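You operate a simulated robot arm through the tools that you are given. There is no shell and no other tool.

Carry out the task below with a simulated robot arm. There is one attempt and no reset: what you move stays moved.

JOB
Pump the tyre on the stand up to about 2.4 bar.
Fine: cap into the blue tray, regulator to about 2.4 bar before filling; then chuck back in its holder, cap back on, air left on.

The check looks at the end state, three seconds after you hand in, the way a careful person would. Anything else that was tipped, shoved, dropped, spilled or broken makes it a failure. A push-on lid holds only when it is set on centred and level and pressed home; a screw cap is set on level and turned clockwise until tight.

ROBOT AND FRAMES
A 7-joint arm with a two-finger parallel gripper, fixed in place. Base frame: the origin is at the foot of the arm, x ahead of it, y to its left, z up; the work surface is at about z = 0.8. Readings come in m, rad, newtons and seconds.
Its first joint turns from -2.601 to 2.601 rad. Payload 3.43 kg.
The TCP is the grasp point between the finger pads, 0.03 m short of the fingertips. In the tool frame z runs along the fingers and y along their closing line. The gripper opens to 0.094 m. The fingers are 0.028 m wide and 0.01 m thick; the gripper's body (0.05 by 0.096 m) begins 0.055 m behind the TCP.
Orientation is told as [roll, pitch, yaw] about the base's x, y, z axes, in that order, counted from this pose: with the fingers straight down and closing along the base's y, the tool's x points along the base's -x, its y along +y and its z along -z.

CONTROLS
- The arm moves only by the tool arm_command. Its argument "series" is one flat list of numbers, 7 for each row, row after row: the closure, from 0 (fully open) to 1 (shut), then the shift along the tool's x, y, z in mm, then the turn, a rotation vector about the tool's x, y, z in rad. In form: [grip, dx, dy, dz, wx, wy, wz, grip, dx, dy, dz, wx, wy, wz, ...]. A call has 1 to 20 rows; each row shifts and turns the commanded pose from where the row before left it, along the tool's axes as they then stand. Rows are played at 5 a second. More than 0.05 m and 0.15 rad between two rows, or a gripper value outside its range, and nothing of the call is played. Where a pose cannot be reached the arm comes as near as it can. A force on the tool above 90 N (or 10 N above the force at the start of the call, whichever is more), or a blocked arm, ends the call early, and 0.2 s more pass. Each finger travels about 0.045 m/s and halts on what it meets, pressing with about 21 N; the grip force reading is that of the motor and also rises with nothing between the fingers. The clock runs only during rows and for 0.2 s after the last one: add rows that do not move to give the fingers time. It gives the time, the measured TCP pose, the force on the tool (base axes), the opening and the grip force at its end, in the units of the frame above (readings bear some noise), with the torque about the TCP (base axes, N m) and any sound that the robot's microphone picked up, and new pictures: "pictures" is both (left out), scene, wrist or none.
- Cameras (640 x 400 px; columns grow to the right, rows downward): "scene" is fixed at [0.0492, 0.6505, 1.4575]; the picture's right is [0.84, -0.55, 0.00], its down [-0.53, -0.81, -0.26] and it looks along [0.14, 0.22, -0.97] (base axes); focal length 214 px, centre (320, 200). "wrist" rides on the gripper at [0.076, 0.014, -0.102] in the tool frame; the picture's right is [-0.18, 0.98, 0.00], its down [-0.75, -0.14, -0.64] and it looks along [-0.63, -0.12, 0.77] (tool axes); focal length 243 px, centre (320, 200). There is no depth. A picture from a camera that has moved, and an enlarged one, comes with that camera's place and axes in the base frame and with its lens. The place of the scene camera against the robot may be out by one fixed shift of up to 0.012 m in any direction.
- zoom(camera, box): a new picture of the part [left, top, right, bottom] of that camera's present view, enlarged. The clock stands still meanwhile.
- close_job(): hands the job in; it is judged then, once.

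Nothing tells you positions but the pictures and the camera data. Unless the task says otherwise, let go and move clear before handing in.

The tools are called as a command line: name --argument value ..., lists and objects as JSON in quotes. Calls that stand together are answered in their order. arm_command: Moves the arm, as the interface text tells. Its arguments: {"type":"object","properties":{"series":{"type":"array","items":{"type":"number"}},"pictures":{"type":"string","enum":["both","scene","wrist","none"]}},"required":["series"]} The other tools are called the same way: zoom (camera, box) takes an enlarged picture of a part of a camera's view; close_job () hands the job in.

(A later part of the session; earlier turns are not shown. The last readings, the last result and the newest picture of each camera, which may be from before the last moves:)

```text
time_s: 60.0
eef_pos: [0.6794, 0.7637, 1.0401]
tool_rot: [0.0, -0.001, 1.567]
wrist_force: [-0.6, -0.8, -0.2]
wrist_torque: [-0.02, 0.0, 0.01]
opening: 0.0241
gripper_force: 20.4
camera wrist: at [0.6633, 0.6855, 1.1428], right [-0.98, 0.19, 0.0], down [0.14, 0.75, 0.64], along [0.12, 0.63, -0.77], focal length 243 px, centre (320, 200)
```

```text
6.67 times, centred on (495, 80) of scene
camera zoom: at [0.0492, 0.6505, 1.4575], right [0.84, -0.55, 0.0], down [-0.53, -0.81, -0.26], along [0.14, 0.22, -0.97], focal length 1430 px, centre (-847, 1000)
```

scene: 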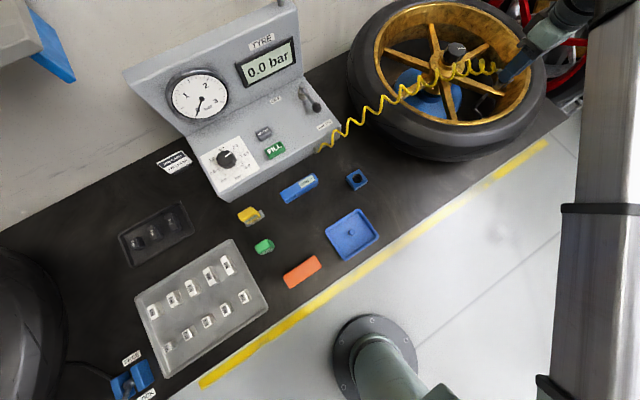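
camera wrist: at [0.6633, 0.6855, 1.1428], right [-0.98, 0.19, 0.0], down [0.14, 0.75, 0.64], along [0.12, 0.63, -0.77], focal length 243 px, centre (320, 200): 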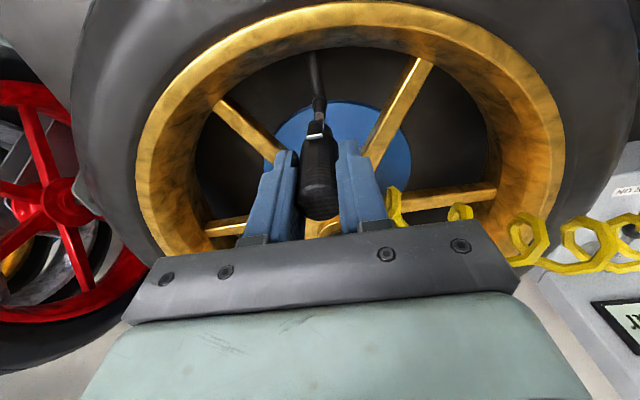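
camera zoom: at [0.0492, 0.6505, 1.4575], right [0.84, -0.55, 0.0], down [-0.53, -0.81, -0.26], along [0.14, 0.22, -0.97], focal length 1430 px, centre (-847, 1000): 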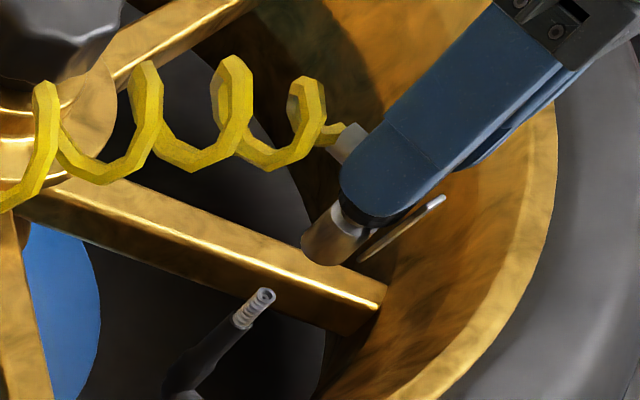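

zoom --camera "scene" --box '[480, 70, 512, 100]'

zoom --camera "wrist" --box '[290, 90, 350, 150]'

```text
13.33 times, centred on (496, 85) of scene
camera zoom: at [0.0492, 0.6505, 1.4575], right [0.84, -0.55, 0.0], down [-0.53, -0.81, -0.26], along [0.14, 0.22, -0.97], focal length 2860 px, centre (-2027, 1733)
```

zoom: 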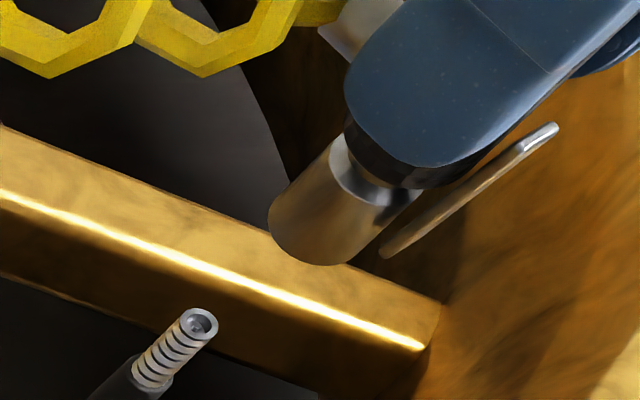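

```text
6.67 times, centred on (320, 120) of wrist
camera zoom: at [0.6633, 0.6855, 1.1428], right [-0.98, 0.19, 0.0], down [0.14, 0.75, 0.64], along [0.12, 0.63, -0.77], focal length 1618 px, centre (320, 733)
```

zoom: 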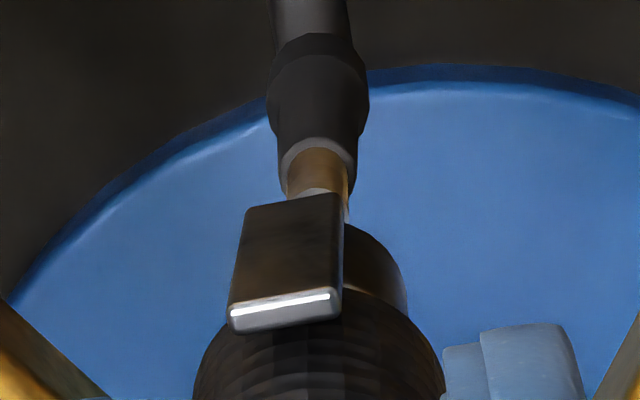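

The scene close-up shows the nose axis about 3 mm too far towards −y relative to the stem. I'll shift +2.8 mm in y, lower a bit and recheck.

arm_command --series '[1, -2.8, 0, 0, 0, 0, 0, 1, 0, 0, 12, 0, 0, 0, 1, 0, 0, 0, 0, 0, 0]' --pictures "wrist"

zoom --camera "scene" --box '[480, 70, 512, 100]'

zoom --camera "wrist" --box '[290, 90, 350, 150]'

```text
time_s: 60.8
eef_pos: [0.68, 0.7662, 1.0286]
tool_rot: [0.0, 0.0, 1.565]
wrist_force: [-0.2, 0.0, -1.4]
wrist_torque: [0.04, 0.0, 0.01]
opening: 0.0242
gripper_force: 20.8
camera wrist: at [0.6635, 0.6881, 1.131], right [-0.98, 0.19, 0.0], down [0.14, 0.75, 0.64], along [0.12, 0.63, -0.77], focal length 243 px, centre (320, 200)
```

wrist: 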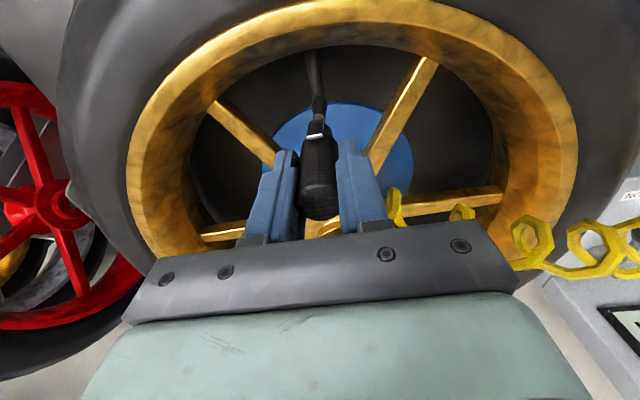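

```text
13.33 times, centred on (496, 85) of scene
camera zoom: at [0.0492, 0.6505, 1.4575], right [0.84, -0.55, 0.0], down [-0.53, -0.81, -0.26], along [0.14, 0.22, -0.97], focal length 2860 px, centre (-2027, 1733)
```

zoom: 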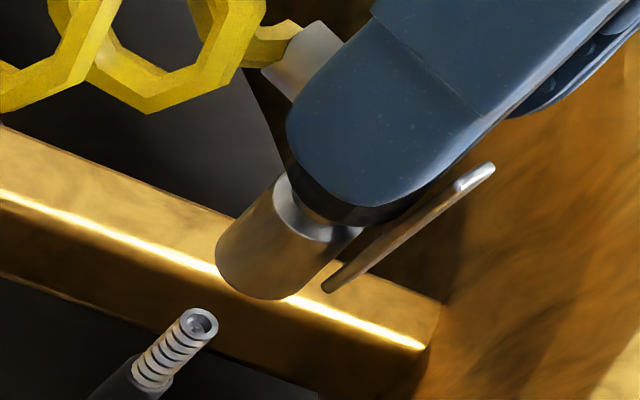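

```text
6.67 times, centred on (320, 120) of wrist
camera zoom: at [0.6635, 0.6881, 1.131], right [-0.98, 0.19, 0.0], down [0.14, 0.75, 0.64], along [0.12, 0.63, -0.77], focal length 1618 px, centre (320, 733)
```

zoom: 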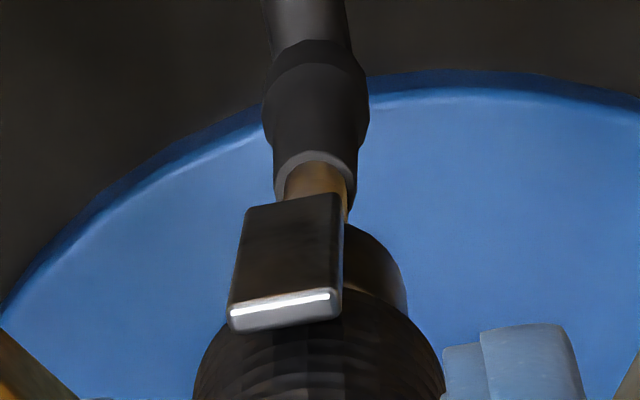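

Now the nose and stem axes agree within about 0.5 mm; the nose is about 15 mm above the stem tip. I'll lower slowly onto it.

arm_command --series '[1, 0, -0.4, 6, 0, 0, 0, 1, 0, 0, 5, 0, 0, 0, 1, 0, 0, 0, 0, 0, 0]' --pictures "none"

zoom --camera "scene" --box '[480, 70, 512, 100]'

```text
time_s: 61.6
eef_pos: [0.6797, 0.7649, 1.0178]
tool_rot: [0.0, -0.001, 1.567]
wrist_force: [0.5, -0.3, -1.0]
wrist_torque: [0.02, 0.04, 0.0]
opening: 0.0245
gripper_force: 21.4
```

```text
13.33 times, centred on (496, 85) of scene
camera zoom: at [0.0492, 0.6505, 1.4575], right [0.84, -0.55, 0.0], down [-0.53, -0.81, -0.26], along [0.14, 0.22, -0.97], focal length 2860 px, centre (-2027, 1733)
```

zoom: 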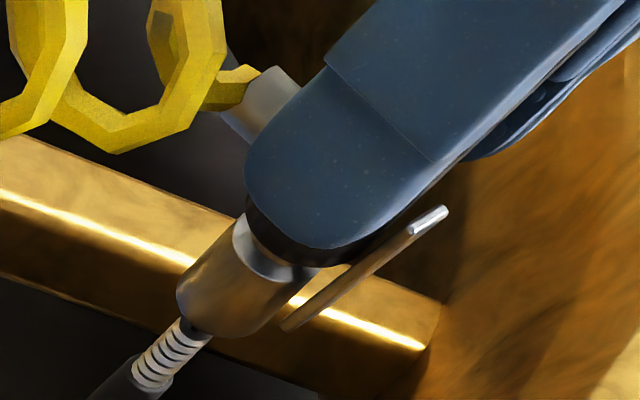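

arm_command --series '[1, 0, 0, 2, 0, 0, 0, 1, 0, 0, 2, 0, 0, 0, 1, 0, 0, 2, 0, 0, 0, 1, 0, 0, 0, 0, 0, 0]' --pictures "none"

zoom --camera "scene" --box '[480, 70, 512, 100]'

```text
time_s: 62.6
eef_pos: [0.6804, 0.7659, 1.011]
tool_rot: [0.0, 0.002, 1.568]
wrist_force: [-0.1, 0.5, -1.0]
wrist_torque: [-0.03, -0.01, 0.05]
opening: 0.0243
gripper_force: 20.5
```

```text
13.33 times, centred on (496, 85) of scene
camera zoom: at [0.0492, 0.6505, 1.4575], right [0.84, -0.55, 0.0], down [-0.53, -0.81, -0.26], along [0.14, 0.22, -0.97], focal length 2860 px, centre (-2027, 1733)
```

zoom: 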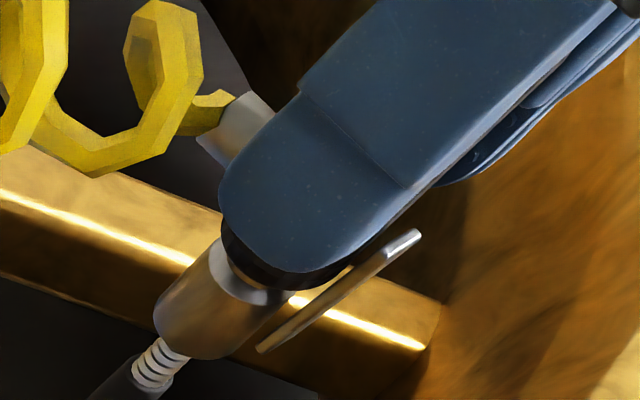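

The stem is entering the nose with no force. Continuing down in small steps.

arm_command --series '[1, 0, 0, 2, 0, 0, 0, 1, 0, 0, 2, 0, 0, 0, 1, 0, 0, 0, 0, 0, 0]' --pictures "none"

arm_command --series '[1, 0, 0, 2, 0, 0, 0, 1, 0, 0, 0, 0, 0, 0]' --pictures "none"

zoom --camera "scene" --box '[480, 70, 512, 100]'

```text
time_s: 63.4
eef_pos: [0.6799, 0.7656, 1.0078]
tool_rot: [-0.001, 0.001, 1.568]
wrist_force: [-0.3, -0.1, -1.5]
wrist_torque: [-0.01, -0.03, -0.02]
opening: 0.0241
gripper_force: 21.4
```

```text
time_s: 64.0
eef_pos: [0.6792, 0.7644, 1.0047]
tool_rot: [-0.001, 0.001, 1.568]
wrist_force: [0.2, -0.5, -1.3]
wrist_torque: [-0.03, 0.0, 0.02]
opening: 0.0241
gripper_force: 21.3
```

```text
13.33 times, centred on (496, 85) of scene
camera zoom: at [0.0492, 0.6505, 1.4575], right [0.84, -0.55, 0.0], down [-0.53, -0.81, -0.26], along [0.14, 0.22, -0.97], focal length 2860 px, centre (-2027, 1733)
```

zoom: 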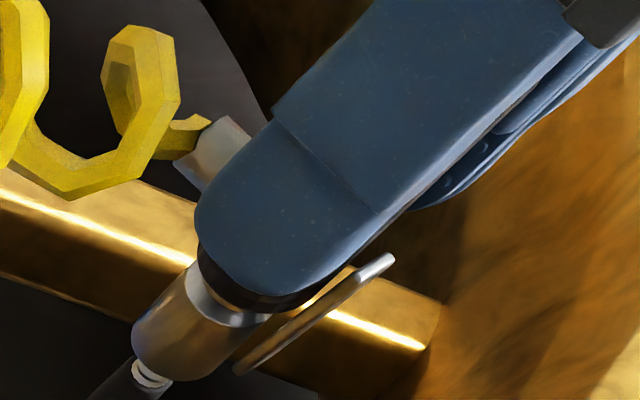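

arm_command --series '[1, 0, 0, 2, 0, 0, 0, 1, 0, 0, 0, 0, 0, 0]' --pictures "none"

arm_command --series '[1, 0, 0, 2, 0, 0, 0, 1, 0, 0, 0, 0, 0, 0]' --pictures "none"

zoom --camera "scene" --box '[480, 70, 512, 100]'

```text
time_s: 64.6
eef_pos: [0.6791, 0.7653, 1.0032]
tool_rot: [-0.001, 0.0, 1.568]
wrist_force: [-1.5, 0.1, -1.5]
wrist_torque: [0.04, 0.01, 0.02]
opening: 0.0242
gripper_force: 21.3
```

```text
time_s: 65.2
eef_pos: [0.6793, 0.7653, 1.0007]
tool_rot: [0.0, 0.002, 1.569]
wrist_force: [-0.8, 0.6, -1.2]
wrist_torque: [0.0, -0.01, -0.03]
opening: 0.024
gripper_force: 20.5
```

```text
13.33 times, centred on (496, 85) of scene
camera zoom: at [0.0492, 0.6505, 1.4575], right [0.84, -0.55, 0.0], down [-0.53, -0.81, -0.26], along [0.14, 0.22, -0.97], focal length 2860 px, centre (-2027, 1733)
```

zoom: 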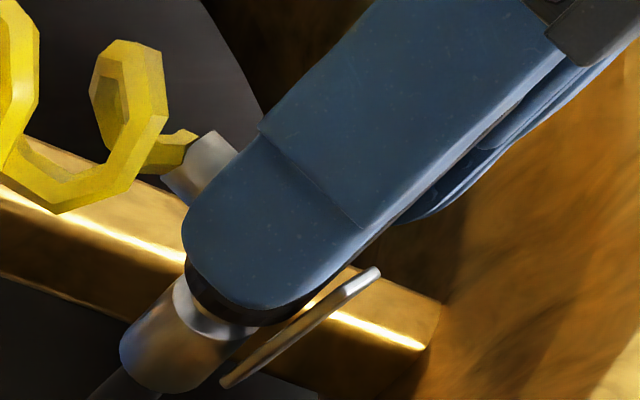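

arm_command --series '[1, 0, 0, 2, 0, 0, 0, 1, 0, 0, 0, 0, 0, 0]' --pictures "none"

arm_command --series '[1, 0, 0, 2, 0, 0, 0, 1, 0, 0, 0, 0, 0, 0]' --pictures "scene"

zoom --camera "scene" --box '[480, 70, 512, 100]'

```text
time_s: 65.8
eef_pos: [0.6798, 0.7644, 1.0004]
tool_rot: [0.0, 0.0, 1.57]
wrist_force: [0.3, -0.5, -0.8]
wrist_torque: [-0.01, 0.02, -0.01]
opening: 0.0243
gripper_force: 20.7
```

```text
time_s: 66.4
eef_pos: [0.6805, 0.765, 0.9978]
tool_rot: [-0.001, -0.002, 1.568]
wrist_force: [1.5, 2.2, 15.6]
wrist_torque: [-0.09, 0.28, -0.01]
opening: 0.0244
gripper_force: 21.0
```

scene: 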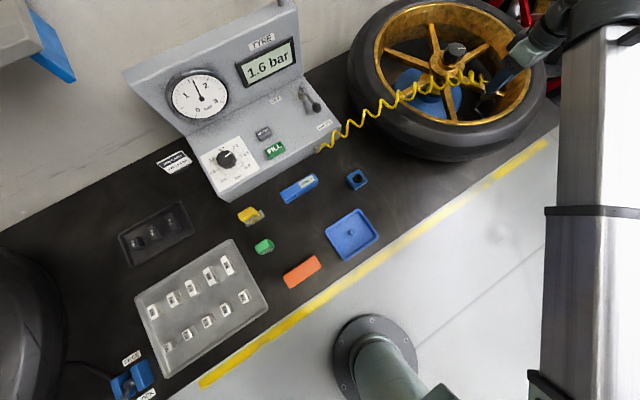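

```text
13.33 times, centred on (496, 85) of scene
camera zoom: at [0.0492, 0.6505, 1.4575], right [0.84, -0.55, 0.0], down [-0.53, -0.81, -0.26], along [0.14, 0.22, -0.97], focal length 2860 px, centre (-2027, 1733)
```

zoom: 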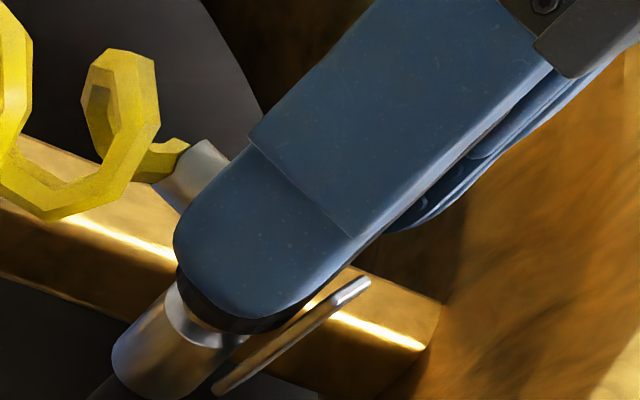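

The display now reads 1.6 bar – the chuck is on the valve and contact force is about 16 N. I'll press a touch more to make sure it is seated.

arm_command --series '[1, 0, 0, 1, 0, 0, 0, 1, 0, 0, 1, 0, 0, 0, 1, 0, 0, 0, 0, 0, 0]' --pictures "scene"

```text
time_s: 67.2
eef_pos: [0.6795, 0.7638, 0.9962]
tool_rot: [-0.003, -0.001, 1.567]
wrist_force: [8.9, 4.9, 32.4]
wrist_torque: [0.06, 0.27, -0.01]
opening: 0.0243
gripper_force: 21.1
```

scene: 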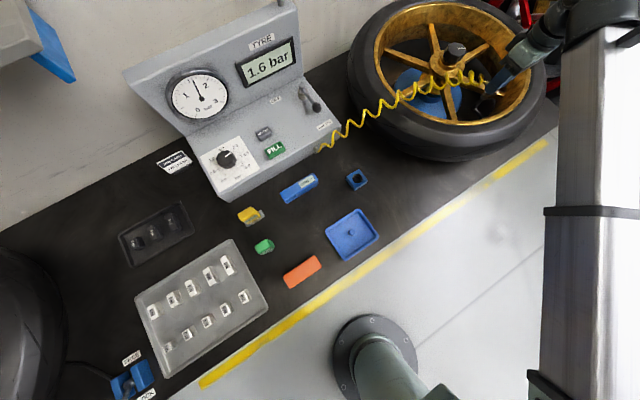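

It's against its stop. I'll relieve the push, then open the fingers and check the reading stays.

arm_command --series '[1, 0, 0, -2, 0, 0, 0, 1, 0, 0, -0.5, 0, 0, 0, 1, 0, 0, 0, 0, 0, 0]' --pictures "none"

arm_command --series '[0.68, 0, 0, 0, 0, 0, 0, 0.6, 0, 0, 0, 0, 0, 0, 0.6, 0, 0, 0, 0, 0, 0]' --pictures "both"

zoom --camera "scene" --box '[470, 60, 520, 110]'

zoom --camera "wrist" --box '[240, 80, 400, 230]'

```text
time_s: 68.0
eef_pos: [0.6803, 0.7659, 0.997]
tool_rot: [0.0, 0.001, 1.566]
wrist_force: [9.8, 5.7, 6.4]
wrist_torque: [0.21, -0.44, 0.02]
opening: 0.0242
gripper_force: 21.0
```

```text
time_s: 68.8
eef_pos: [0.6796, 0.7648, 0.9968]
tool_rot: [0.001, 0.0, 1.568]
wrist_force: [1.0, 0.2, -0.4]
wrist_torque: [0.0, -0.02, -0.03]
opening: 0.0375
gripper_force: 0.1
camera wrist: at [0.6636, 0.6881, 1.1005], right [-0.98, 0.19, 0.0], down [0.14, 0.75, 0.64], along [0.12, 0.63, -0.77], focal length 243 px, centre (320, 200)
```

scene: 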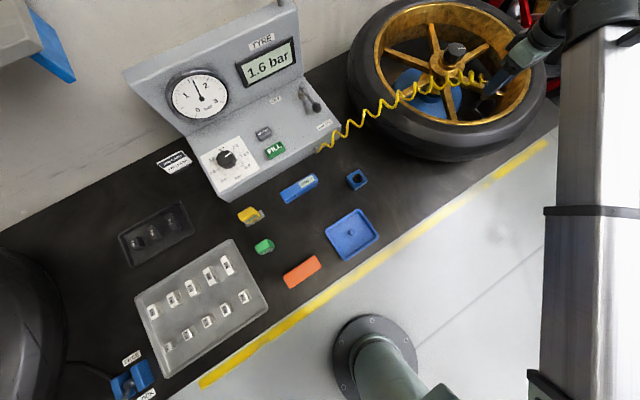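
wrist: 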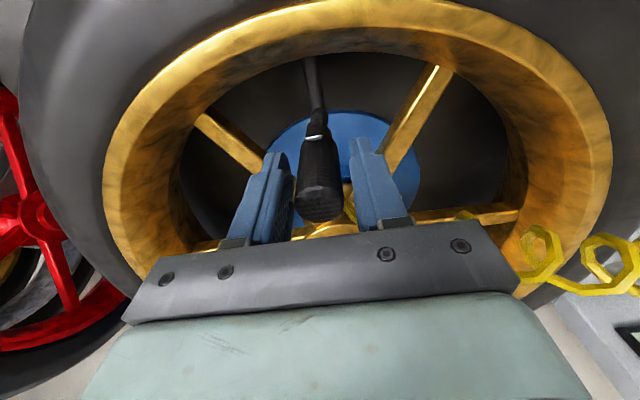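

```text
8.00 times, centred on (495, 85) of scene
camera zoom: at [0.0492, 0.6505, 1.4575], right [0.84, -0.55, 0.0], down [-0.53, -0.81, -0.26], along [0.14, 0.22, -0.97], focal length 1716 px, centre (-1080, 1120)
```

zoom: 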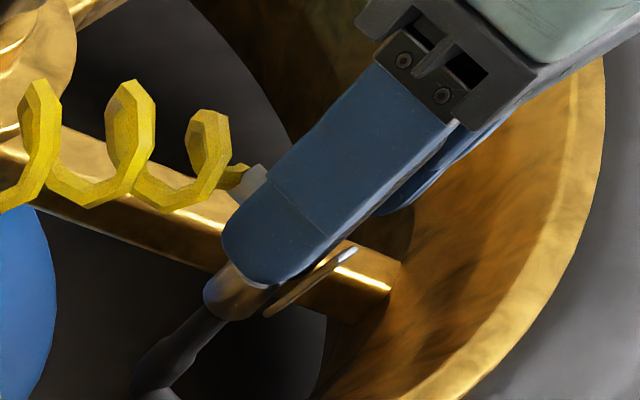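

```text
2.67 times, centred on (320, 155) of wrist
camera zoom: at [0.6636, 0.6881, 1.1005], right [-0.98, 0.19, 0.0], down [0.14, 0.75, 0.64], along [0.12, 0.63, -0.77], focal length 647 px, centre (320, 320)
```

zoom: 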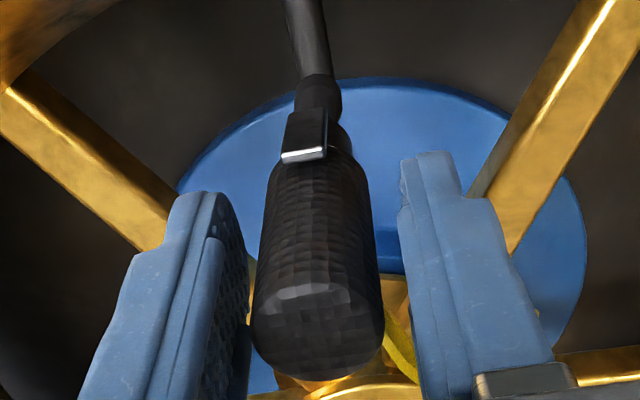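

The chuck holds itself on the valve and the display still reads 1.6 bar. I'll open fully and lift straight off, leaving the chuck there.

arm_command --series '[0.2, 0, 0, 0, 0, 0, 0, 0.2, 0, 0, 0, 0, 0, 0, 0.2, 0, 0, -20, 0, 0, 0, 0.2, 0, 0, -40, 0, 0, 0, 0.2, 0, 0, -40, 0, 0, 0, 0.2, 0, 0, -40, 0, 0, 0, 0.2, 0, 0, 0, 0, 0, 0]' --pictures "both"

zoom --camera "scene" --box '[440, 30, 540, 120]'

zoom --camera "scene" --box '[150, 20, 350, 190]'

```text
time_s: 70.4
eef_pos: [0.6791, 0.7642, 1.1386]
tool_rot: [0.001, 0.001, 1.568]
wrist_force: [0.8, 0.5, -0.8]
wrist_torque: [-0.02, 0.01, -0.07]
opening: 0.0751
gripper_force: 0.0
camera wrist: at [0.6638, 0.6869, 1.2407], right [-0.98, 0.19, 0.0], down [0.14, 0.75, 0.64], along [0.12, 0.63, -0.77], focal length 243 px, centre (320, 200)
```

scene: 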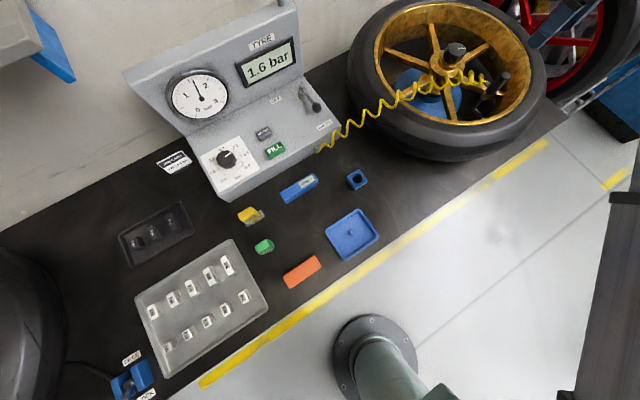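
wrist: 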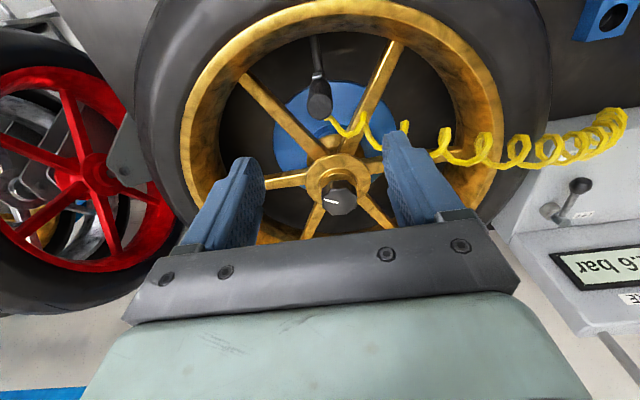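

```text
4.44 times, centred on (490, 75) of scene
camera zoom: at [0.0492, 0.6505, 1.4575], right [0.84, -0.55, 0.0], down [-0.53, -0.81, -0.26], along [0.14, 0.22, -0.97], focal length 953 px, centre (-436, 756)
```

zoom: 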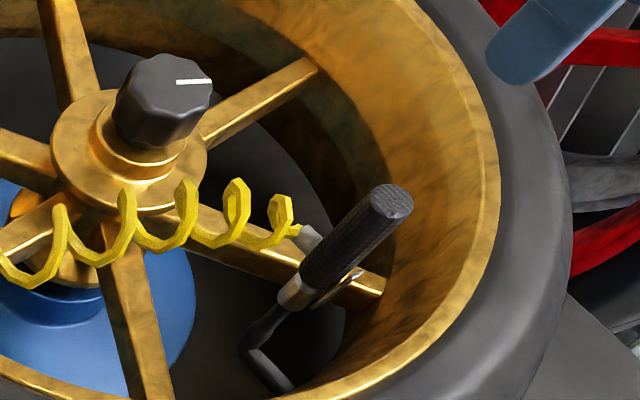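

```text
2.35 times, centred on (250, 105) of scene
camera zoom: at [0.0492, 0.6505, 1.4575], right [0.84, -0.55, 0.0], down [-0.53, -0.81, -0.26], along [0.14, 0.22, -0.97], focal length 505 px, centre (485, 424)
```

zoom: 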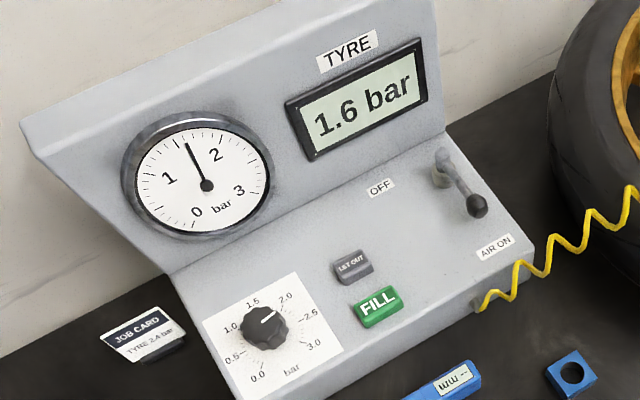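

The chuck is standing upright on the valve, gauge and display agree at 1.6 bar. Now I'll close the fingers and move high over to the FILL button.

arm_command --series '[0.6, -11.6, 42.1, 0, 0, 0, 0, 1, -11.6, 42.1, 0, 0, 0, 0, 1, -11.6, 42.1, 0, 0, 0, 0, 1, -11.6, 42.1, 0, 0, 0, 0, 1, -11.6, 42.1, 0, 0, 0, 0, 1, -11.6, 42.1, 0, 0, 0, 0, 1, -11.6, 42.1, 0, 0, 0, 0, 1, -11.6, 42.1, 0, 0, 0, 0, 1, -11.6, 42.1, 0, 0, 0, 0, 1, -11.6, 42.1, 0, 0, 0, 0, 1, -11.6, 42.1, 0, 0, 0, 0, 1, -11.6, 42.1, 0, 0, 0, 0, 1, -11.6, 42.1, 0, 0, 0, 0, 1, -11.6, 42.1, 0, 0, 0, 0, 1, 0, 0, 0, 0, 0, 0]' --pictures "both"

zoom --camera "wrist" --box '[240, 40, 400, 180]'

```text
time_s: 73.6
eef_pos: [0.0904, 0.9289, 1.1382]
tool_rot: [0.001, 0.0, 1.566]
wrist_force: [-0.2, -0.5, -0.5]
wrist_torque: [-0.01, 0.0, -0.03]
opening: 0.0
gripper_force: 21.3
camera wrist: at [0.0746, 0.8528, 1.2413], right [-0.98, 0.19, 0.0], down [0.14, 0.75, 0.64], along [0.12, 0.63, -0.77], focal length 243 px, centre (320, 200)
```

scene: 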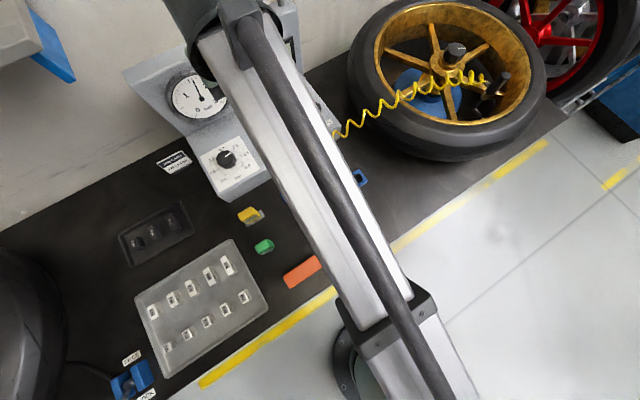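
wrist: 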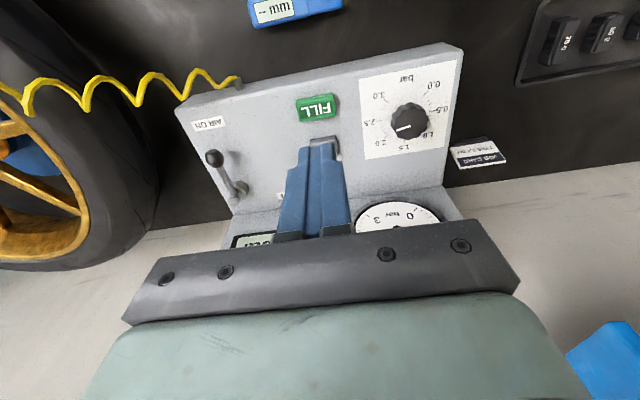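

```text
2.86 times, centred on (320, 110) of wrist
camera zoom: at [0.0746, 0.8528, 1.2413], right [-0.98, 0.19, 0.0], down [0.14, 0.75, 0.64], along [0.12, 0.63, -0.77], focal length 693 px, centre (320, 457)
```

zoom: 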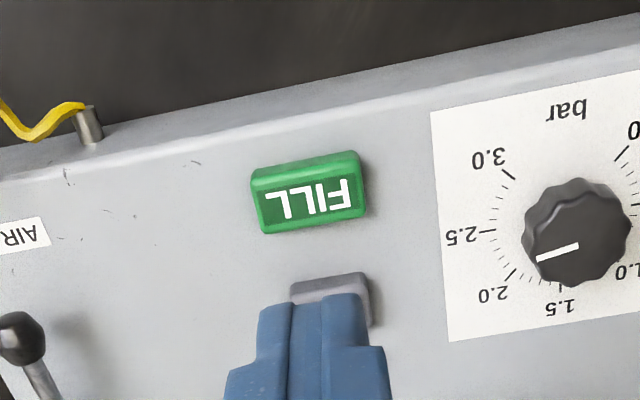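

FILL is at about (0.104, 0.976), top near z≈0.885; the gauge stays visible from the scene camera. I'll go above it and lower the closed fingertips towards it.

arm_command --series '[1, -23.3, -6.5, 0, 0, 0, 0, 1, -23.2, -6.5, 0, 0, 0, 0, 1, 0, 0, 40, 0, 0, 0, 1, 0, 0, 40, 0, 0, 0, 1, 0, 0, 40, 0, 0, 0, 1, 0, 0, 40, 0, 0, 0, 1, 0, 0, 30, 0, 0, 0, 1, 0, 0, 0, 0, 0, 0]' --pictures "both"

zoom --camera "wrist" --box '[240, 60, 400, 200]'

zoom --camera "scene" --box '[150, 50, 310, 190]'

```text
time_s: 75.4
eef_pos: [0.1037, 0.9768, 0.9463]
tool_rot: [-0.002, -0.001, 1.567]
wrist_force: [-0.3, 0.2, 0.7]
wrist_torque: [0.03, 0.01, 0.0]
opening: 0.0001
gripper_force: 20.7
camera wrist: at [0.0881, 0.8993, 1.0509], right [-0.98, 0.19, 0.0], down [0.14, 0.75, 0.64], along [0.12, 0.63, -0.77], focal length 243 px, centre (320, 200)
```

scene: 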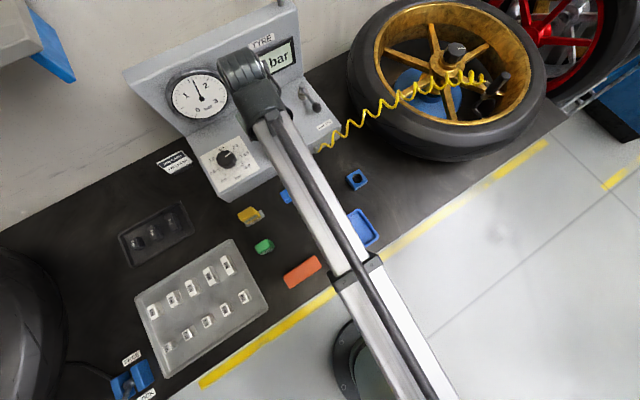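
wrist: 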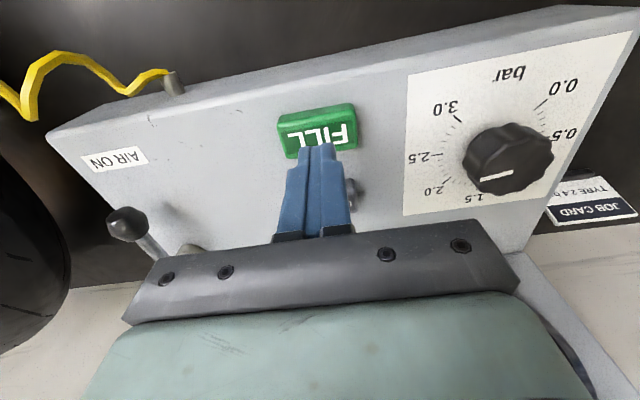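

```text
2.86 times, centred on (320, 130) of wrist
camera zoom: at [0.0881, 0.8993, 1.0509], right [-0.98, 0.19, 0.0], down [0.14, 0.75, 0.64], along [0.12, 0.63, -0.77], focal length 693 px, centre (320, 400)
```

zoom: 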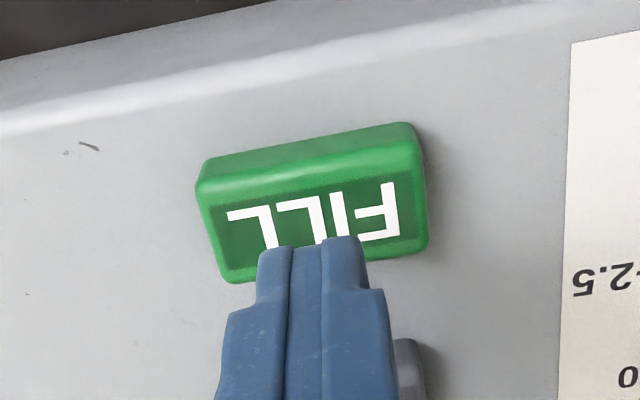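

```text
2.86 times, centred on (230, 120) of scene
camera zoom: at [0.0492, 0.6505, 1.4575], right [0.84, -0.55, 0.0], down [-0.53, -0.81, -0.26], along [0.14, 0.22, -0.97], focal length 613 px, centre (577, 429)
```

zoom: 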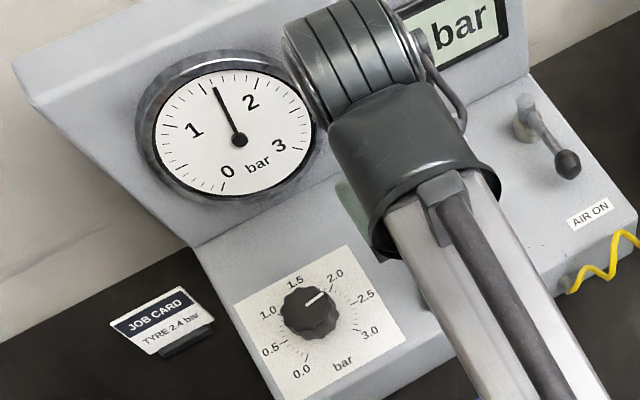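

The gauge is visible at 1.6 and the fingertips are lined up over FILL. I'll press down in small steps.

arm_command --series '[1, -1, 1, 15, 0, 0, 0, 1, 0, 0, 8, 0, 0, 0, 1, 0, 0, 0, 0, 0, 0]' --pictures "wrist"

zoom --camera "wrist" --box '[240, 80, 400, 220]'

```text
time_s: 76.2
eef_pos: [0.1041, 0.9785, 0.9258]
tool_rot: [0.0, 0.001, 1.567]
wrist_force: [-0.2, -0.9, -0.8]
wrist_torque: [-0.01, 0.0, 0.0]
opening: 0.0001
gripper_force: 20.9
camera wrist: at [0.0875, 0.9005, 1.028], right [-0.98, 0.19, 0.0], down [0.14, 0.75, 0.64], along [0.12, 0.63, -0.77], focal length 243 px, centre (320, 200)
```

wrist: 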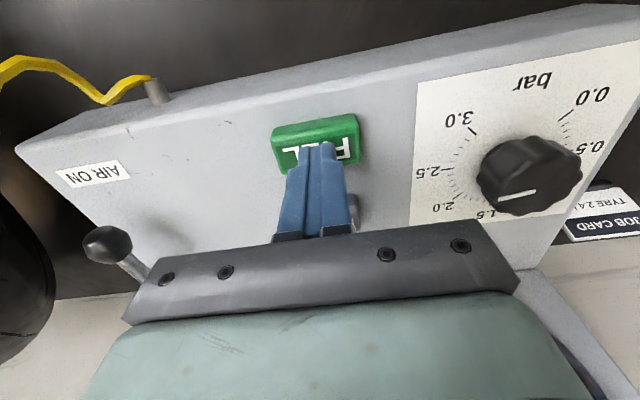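

```text
2.86 times, centred on (320, 150) of wrist
camera zoom: at [0.0875, 0.9005, 1.028], right [-0.98, 0.19, 0.0], down [0.14, 0.75, 0.64], along [0.12, 0.63, -0.77], focal length 693 px, centre (320, 343)
```

zoom: 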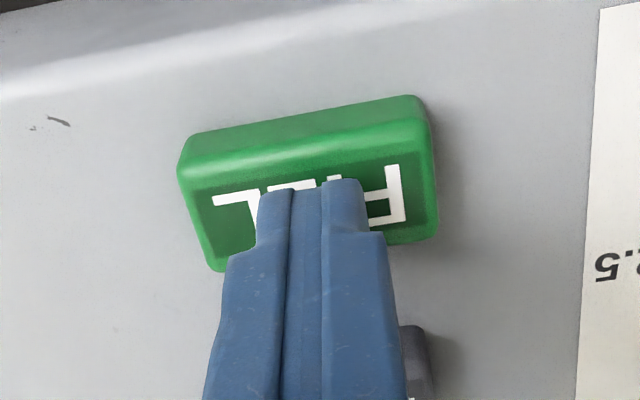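

arm_command --series '[1, 0, 0, 3, 0, 0, 0, 1, 0, 0, 3, 0, 0, 0, 1, 0, 0, 0, 0, 0, 0]' --pictures "none"

arm_command --series '[1, 0, 0, 2, 0, 0, 0, 1, 0, 0, 2, 0, 0, 0, 1, 0, 0, 0, 0, 0, 0]' --pictures "both"

```text
time_s: 77.0
eef_pos: [0.1034, 0.9768, 0.9199]
tool_rot: [0.002, -0.001, 1.568]
wrist_force: [-0.2, 0.6, 2.2]
wrist_torque: [0.0, -0.03, 0.03]
opening: 0.0
gripper_force: 20.7
```

```text
time_s: 77.8
eef_pos: [0.1029, 0.9775, 0.9143]
tool_rot: [0.001, 0.0, 1.568]
wrist_force: [0.6, 1.0, 4.2]
wrist_torque: [-0.02, -0.04, -0.02]
opening: 0.0
gripper_force: 21.3
heard: click
camera wrist: at [0.0874, 0.9003, 1.0177], right [-0.98, 0.19, 0.0], down [0.14, 0.75, 0.64], along [0.12, 0.63, -0.77], focal length 243 px, centre (320, 200)
```

scene: 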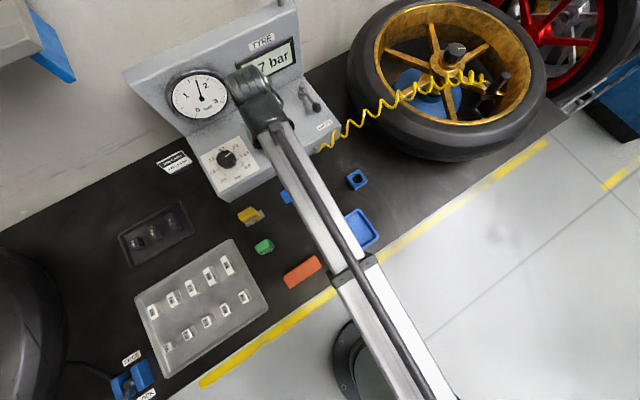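
wrist: 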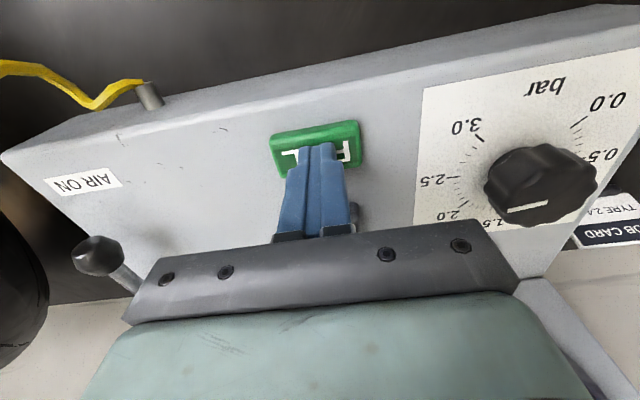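

A click, and the display has started to rise (1.7). I'll hold the button and watch.

arm_command --series '[1, 0, 0, 0, 0, 0, 0, 1, 0, 0, 0, 0, 0, 0, 1, 0, 0, 0, 0, 0, 0, 1, 0, 0, 0, 0, 0, 0, 1, 0, 0, 0, 0, 0, 0]' --pictures "scene"

zoom --camera "scene" --box '[150, 20, 310, 150]'

```text
time_s: 79.0
eef_pos: [0.1034, 0.9778, 0.9149]
tool_rot: [0.0, 0.0, 1.567]
wrist_force: [1.6, 0.1, 3.9]
wrist_torque: [0.01, -0.06, 0.05]
opening: 0.0
gripper_force: 20.7
```

scene: 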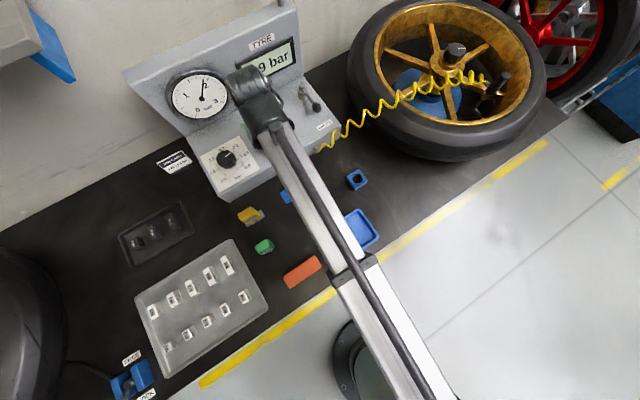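

```text
3.08 times, centred on (230, 85) of scene
camera zoom: at [0.0492, 0.6505, 1.4575], right [0.84, -0.55, 0.0], down [-0.53, -0.81, -0.26], along [0.14, 0.22, -0.97], focal length 660 px, centre (597, 554)
```

zoom: 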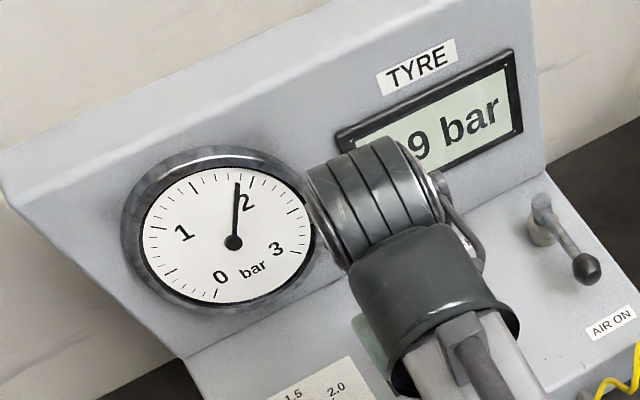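

arm_command --series '[1, 0, 0, 0, 0, 0, 0, 1, 0, 0, 0, 0, 0, 0, 1, 0, 0, 0, 0, 0, 0, 1, 0, 0, 0, 0, 0, 0, 1, 0, 0, 0, 0, 0, 0, 1, 0, 0, 0, 0, 0, 0, 1, 0, 0, 0, 0, 0, 0]' --pictures "none"

zoom --camera "scene" --box '[150, 20, 310, 150]'

```text
time_s: 80.6
eef_pos: [0.1022, 0.9764, 0.9152]
tool_rot: [0.0, 0.001, 1.567]
wrist_force: [1.6, -0.6, 3.3]
wrist_torque: [-0.03, -0.04, -0.01]
opening: 0.0
gripper_force: 21.4
```

```text
3.08 times, centred on (230, 85) of scene
camera zoom: at [0.0492, 0.6505, 1.4575], right [0.84, -0.55, 0.0], down [-0.53, -0.81, -0.26], along [0.14, 0.22, -0.97], focal length 660 px, centre (597, 554)
```

zoom: 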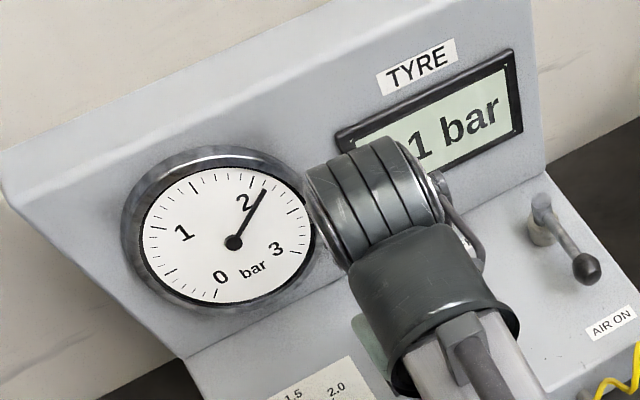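

arm_command --series '[1, 0, 0, 0, 0, 0, 0, 1, 0, 0, 0, 0, 0, 0, 1, 0, 0, 0, 0, 0, 0, 1, 0, 0, 0, 0, 0, 0, 1, 0, 0, 0, 0, 0, 0]' --pictures "none"

zoom --camera "scene" --box '[150, 20, 310, 150]'

```text
time_s: 81.8
eef_pos: [0.1027, 0.9776, 0.9147]
tool_rot: [-0.001, 0.001, 1.568]
wrist_force: [1.9, 0.1, 2.4]
wrist_torque: [-0.04, -0.01, 0.03]
opening: 0.0
gripper_force: 21.4
```

```text
3.08 times, centred on (230, 85) of scene
camera zoom: at [0.0492, 0.6505, 1.4575], right [0.84, -0.55, 0.0], down [-0.53, -0.81, -0.26], along [0.14, 0.22, -0.97], focal length 660 px, centre (597, 554)
```

zoom: 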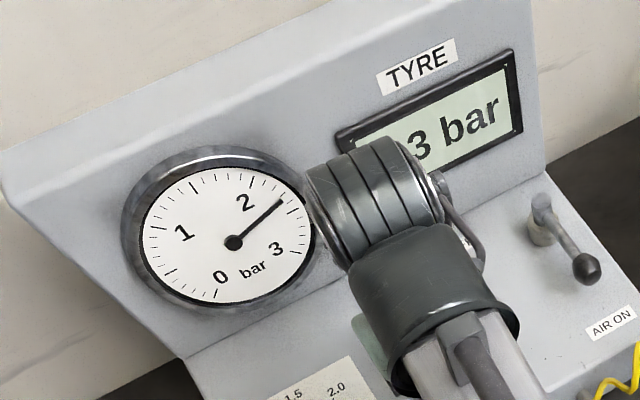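

arm_command --series '[1, 0, 0, 0, 0, 0, 0, 1, 0, 0, 0, 0, 0, 0]' --pictures "none"

zoom --camera "scene" --box '[150, 20, 310, 150]'

```text
time_s: 82.4
eef_pos: [0.1035, 0.9775, 0.9153]
tool_rot: [0.001, 0.0, 1.568]
wrist_force: [0.9, 0.0, 4.0]
wrist_torque: [-0.02, -0.02, 0.01]
opening: 0.0003
gripper_force: 20.9
```

```text
3.08 times, centred on (230, 85) of scene
camera zoom: at [0.0492, 0.6505, 1.4575], right [0.84, -0.55, 0.0], down [-0.53, -0.81, -0.26], along [0.14, 0.22, -0.97], focal length 660 px, centre (597, 554)
```

zoom: 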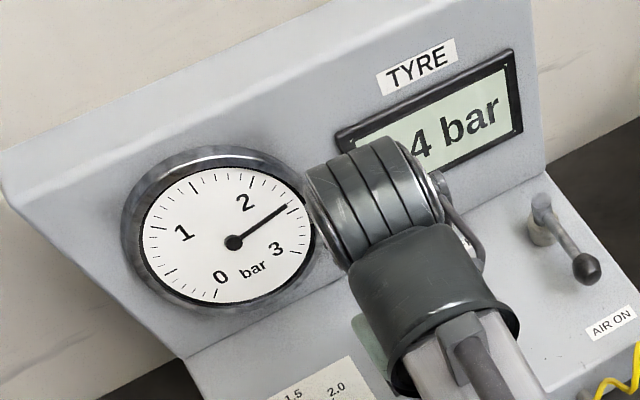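

It reads 2.4. I'll release the button by lifting straight up.

arm_command --series '[1, 0, 0, -10, 0, 0, 0, 1, 0, 0, -30, 0, 0, 0, 1, 0, 0, -40, 0, 0, 0, 1, 0, 0, -40, 0, 0, 0, 1, 0, 0, -40, 0, 0, 0, 1, 0, 0, -40, 0, 0, 0, 1, 23, 6.5, -20, 0, 0, 0, 1, 23, -35, 0, 0, 0, 0, 1, 10, -42, 0, 0, 0, 0, 1, 10, -42, 0, 0, 0, 0, 1, 10, -42, 0, 0, 0, 0, 1, 0, 0, 0, 0, 0, 0]' --pictures "both"

zoom --camera "scene" --box '[150, 20, 350, 190]'

```text
time_s: 85.0
eef_pos: [0.2577, 0.9015, 1.1355]
tool_rot: [0.0, 0.0, 1.568]
wrist_force: [0.4, -0.4, 0.6]
wrist_torque: [0.0, -0.04, 0.02]
opening: 0.0
gripper_force: 20.7
camera wrist: at [0.2417, 0.8241, 1.238], right [-0.98, 0.19, 0.0], down [0.14, 0.75, 0.64], along [0.12, 0.63, -0.77], focal length 243 px, centre (320, 200)
```

scene: 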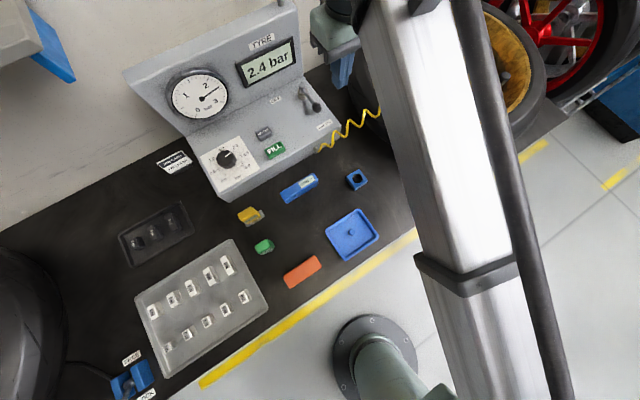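
wrist: 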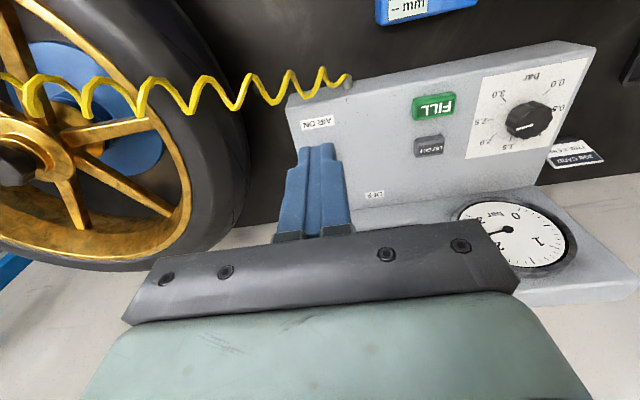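

```text
2.35 times, centred on (250, 105) of scene
camera zoom: at [0.0492, 0.6505, 1.4575], right [0.84, -0.55, 0.0], down [-0.53, -0.81, -0.26], along [0.14, 0.22, -0.97], focal length 505 px, centre (485, 424)
```

zoom: 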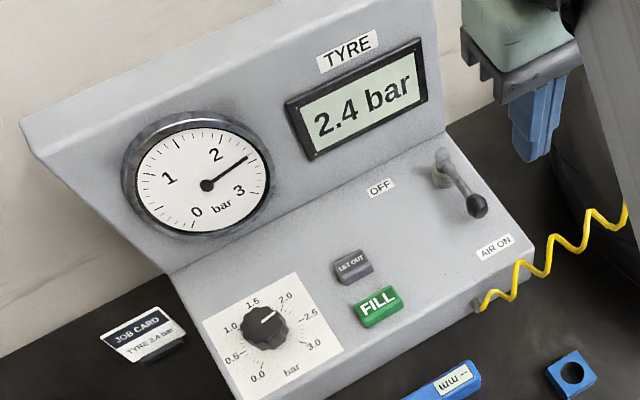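

Tyre shows 2.4 bar steadily. Now I'll go back over the valve to fetch the chuck.

arm_command --series '[1, 12.14, -38.5, 0, 0, 0, 0, 1, 12.14, -38.5, 0, 0, 0, 0, 1, 12.14, -38.5, 0, 0, 0, 0, 1, 12.14, -38.5, 0, 0, 0, 0, 1, 12.14, -38.5, 0, 0, 0, 0, 1, 12.14, -38.5, 0, 0, 0, 0, 0.4, 12.14, -38.5, 0, 0, 0, 0, 0.4, 12.14, -38.5, 0, 0, 0, 0, 0.4, 12.14, -38.5, 0, 0, 0, 0, 0.4, 12.14, -38.5, 0, 0, 0, 0, 0.4, 12.14, -38.5, 0, 0, 0, 0, 0.4, 0, 0, 0, 0, 0, 0]' --pictures "both"

zoom --camera "wrist" --box '[240, 40, 400, 180]'

zoom --camera "scene" --box '[440, 30, 540, 120]'

```text
time_s: 87.6
eef_pos: [0.6813, 0.7658, 1.1332]
tool_rot: [-0.001, -0.002, 1.567]
wrist_force: [0.5, 0.4, 0.3]
wrist_torque: [-0.01, 0.01, -0.02]
opening: 0.0565
gripper_force: 0.0
camera wrist: at [0.6654, 0.6888, 1.237], right [-0.98, 0.19, 0.0], down [0.14, 0.75, 0.64], along [0.12, 0.63, -0.77], focal length 243 px, centre (320, 200)
```

scene: 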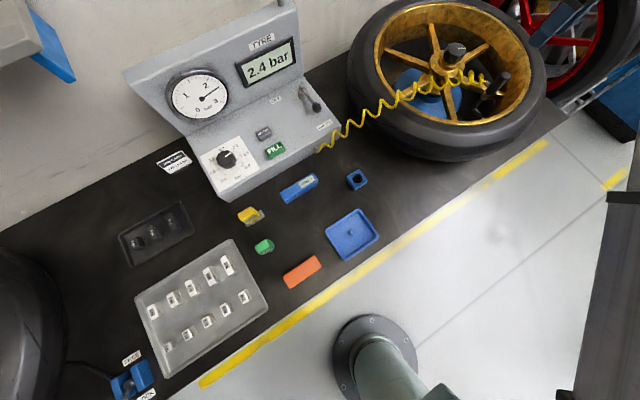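
wrist: 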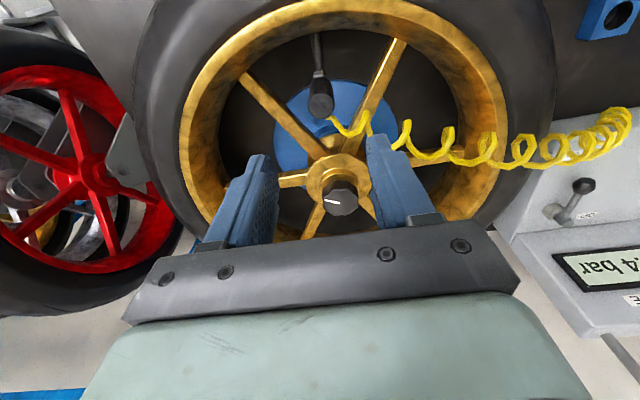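

```text
2.86 times, centred on (320, 110) of wrist
camera zoom: at [0.6654, 0.6888, 1.237], right [-0.98, 0.19, 0.0], down [0.14, 0.75, 0.64], along [0.12, 0.63, -0.77], focal length 693 px, centre (320, 457)
```

zoom: 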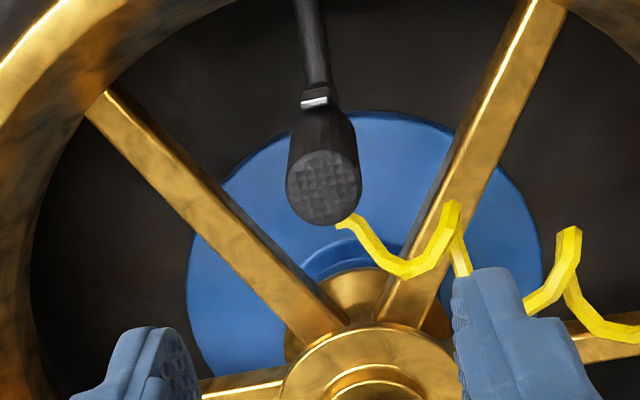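

```text
4.44 times, centred on (490, 75) of scene
camera zoom: at [0.0492, 0.6505, 1.4575], right [0.84, -0.55, 0.0], down [-0.53, -0.81, -0.26], along [0.14, 0.22, -0.97], focal length 953 px, centre (-436, 756)
```

zoom: 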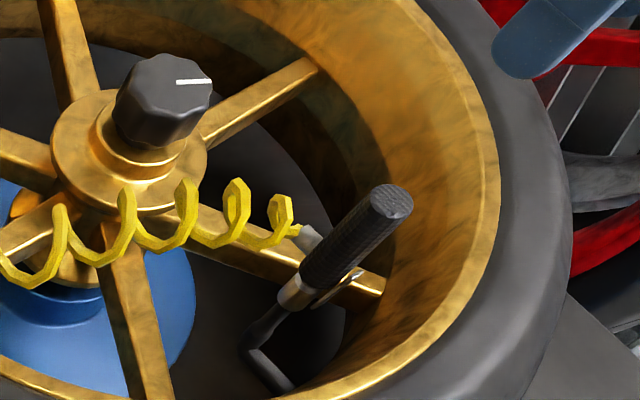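

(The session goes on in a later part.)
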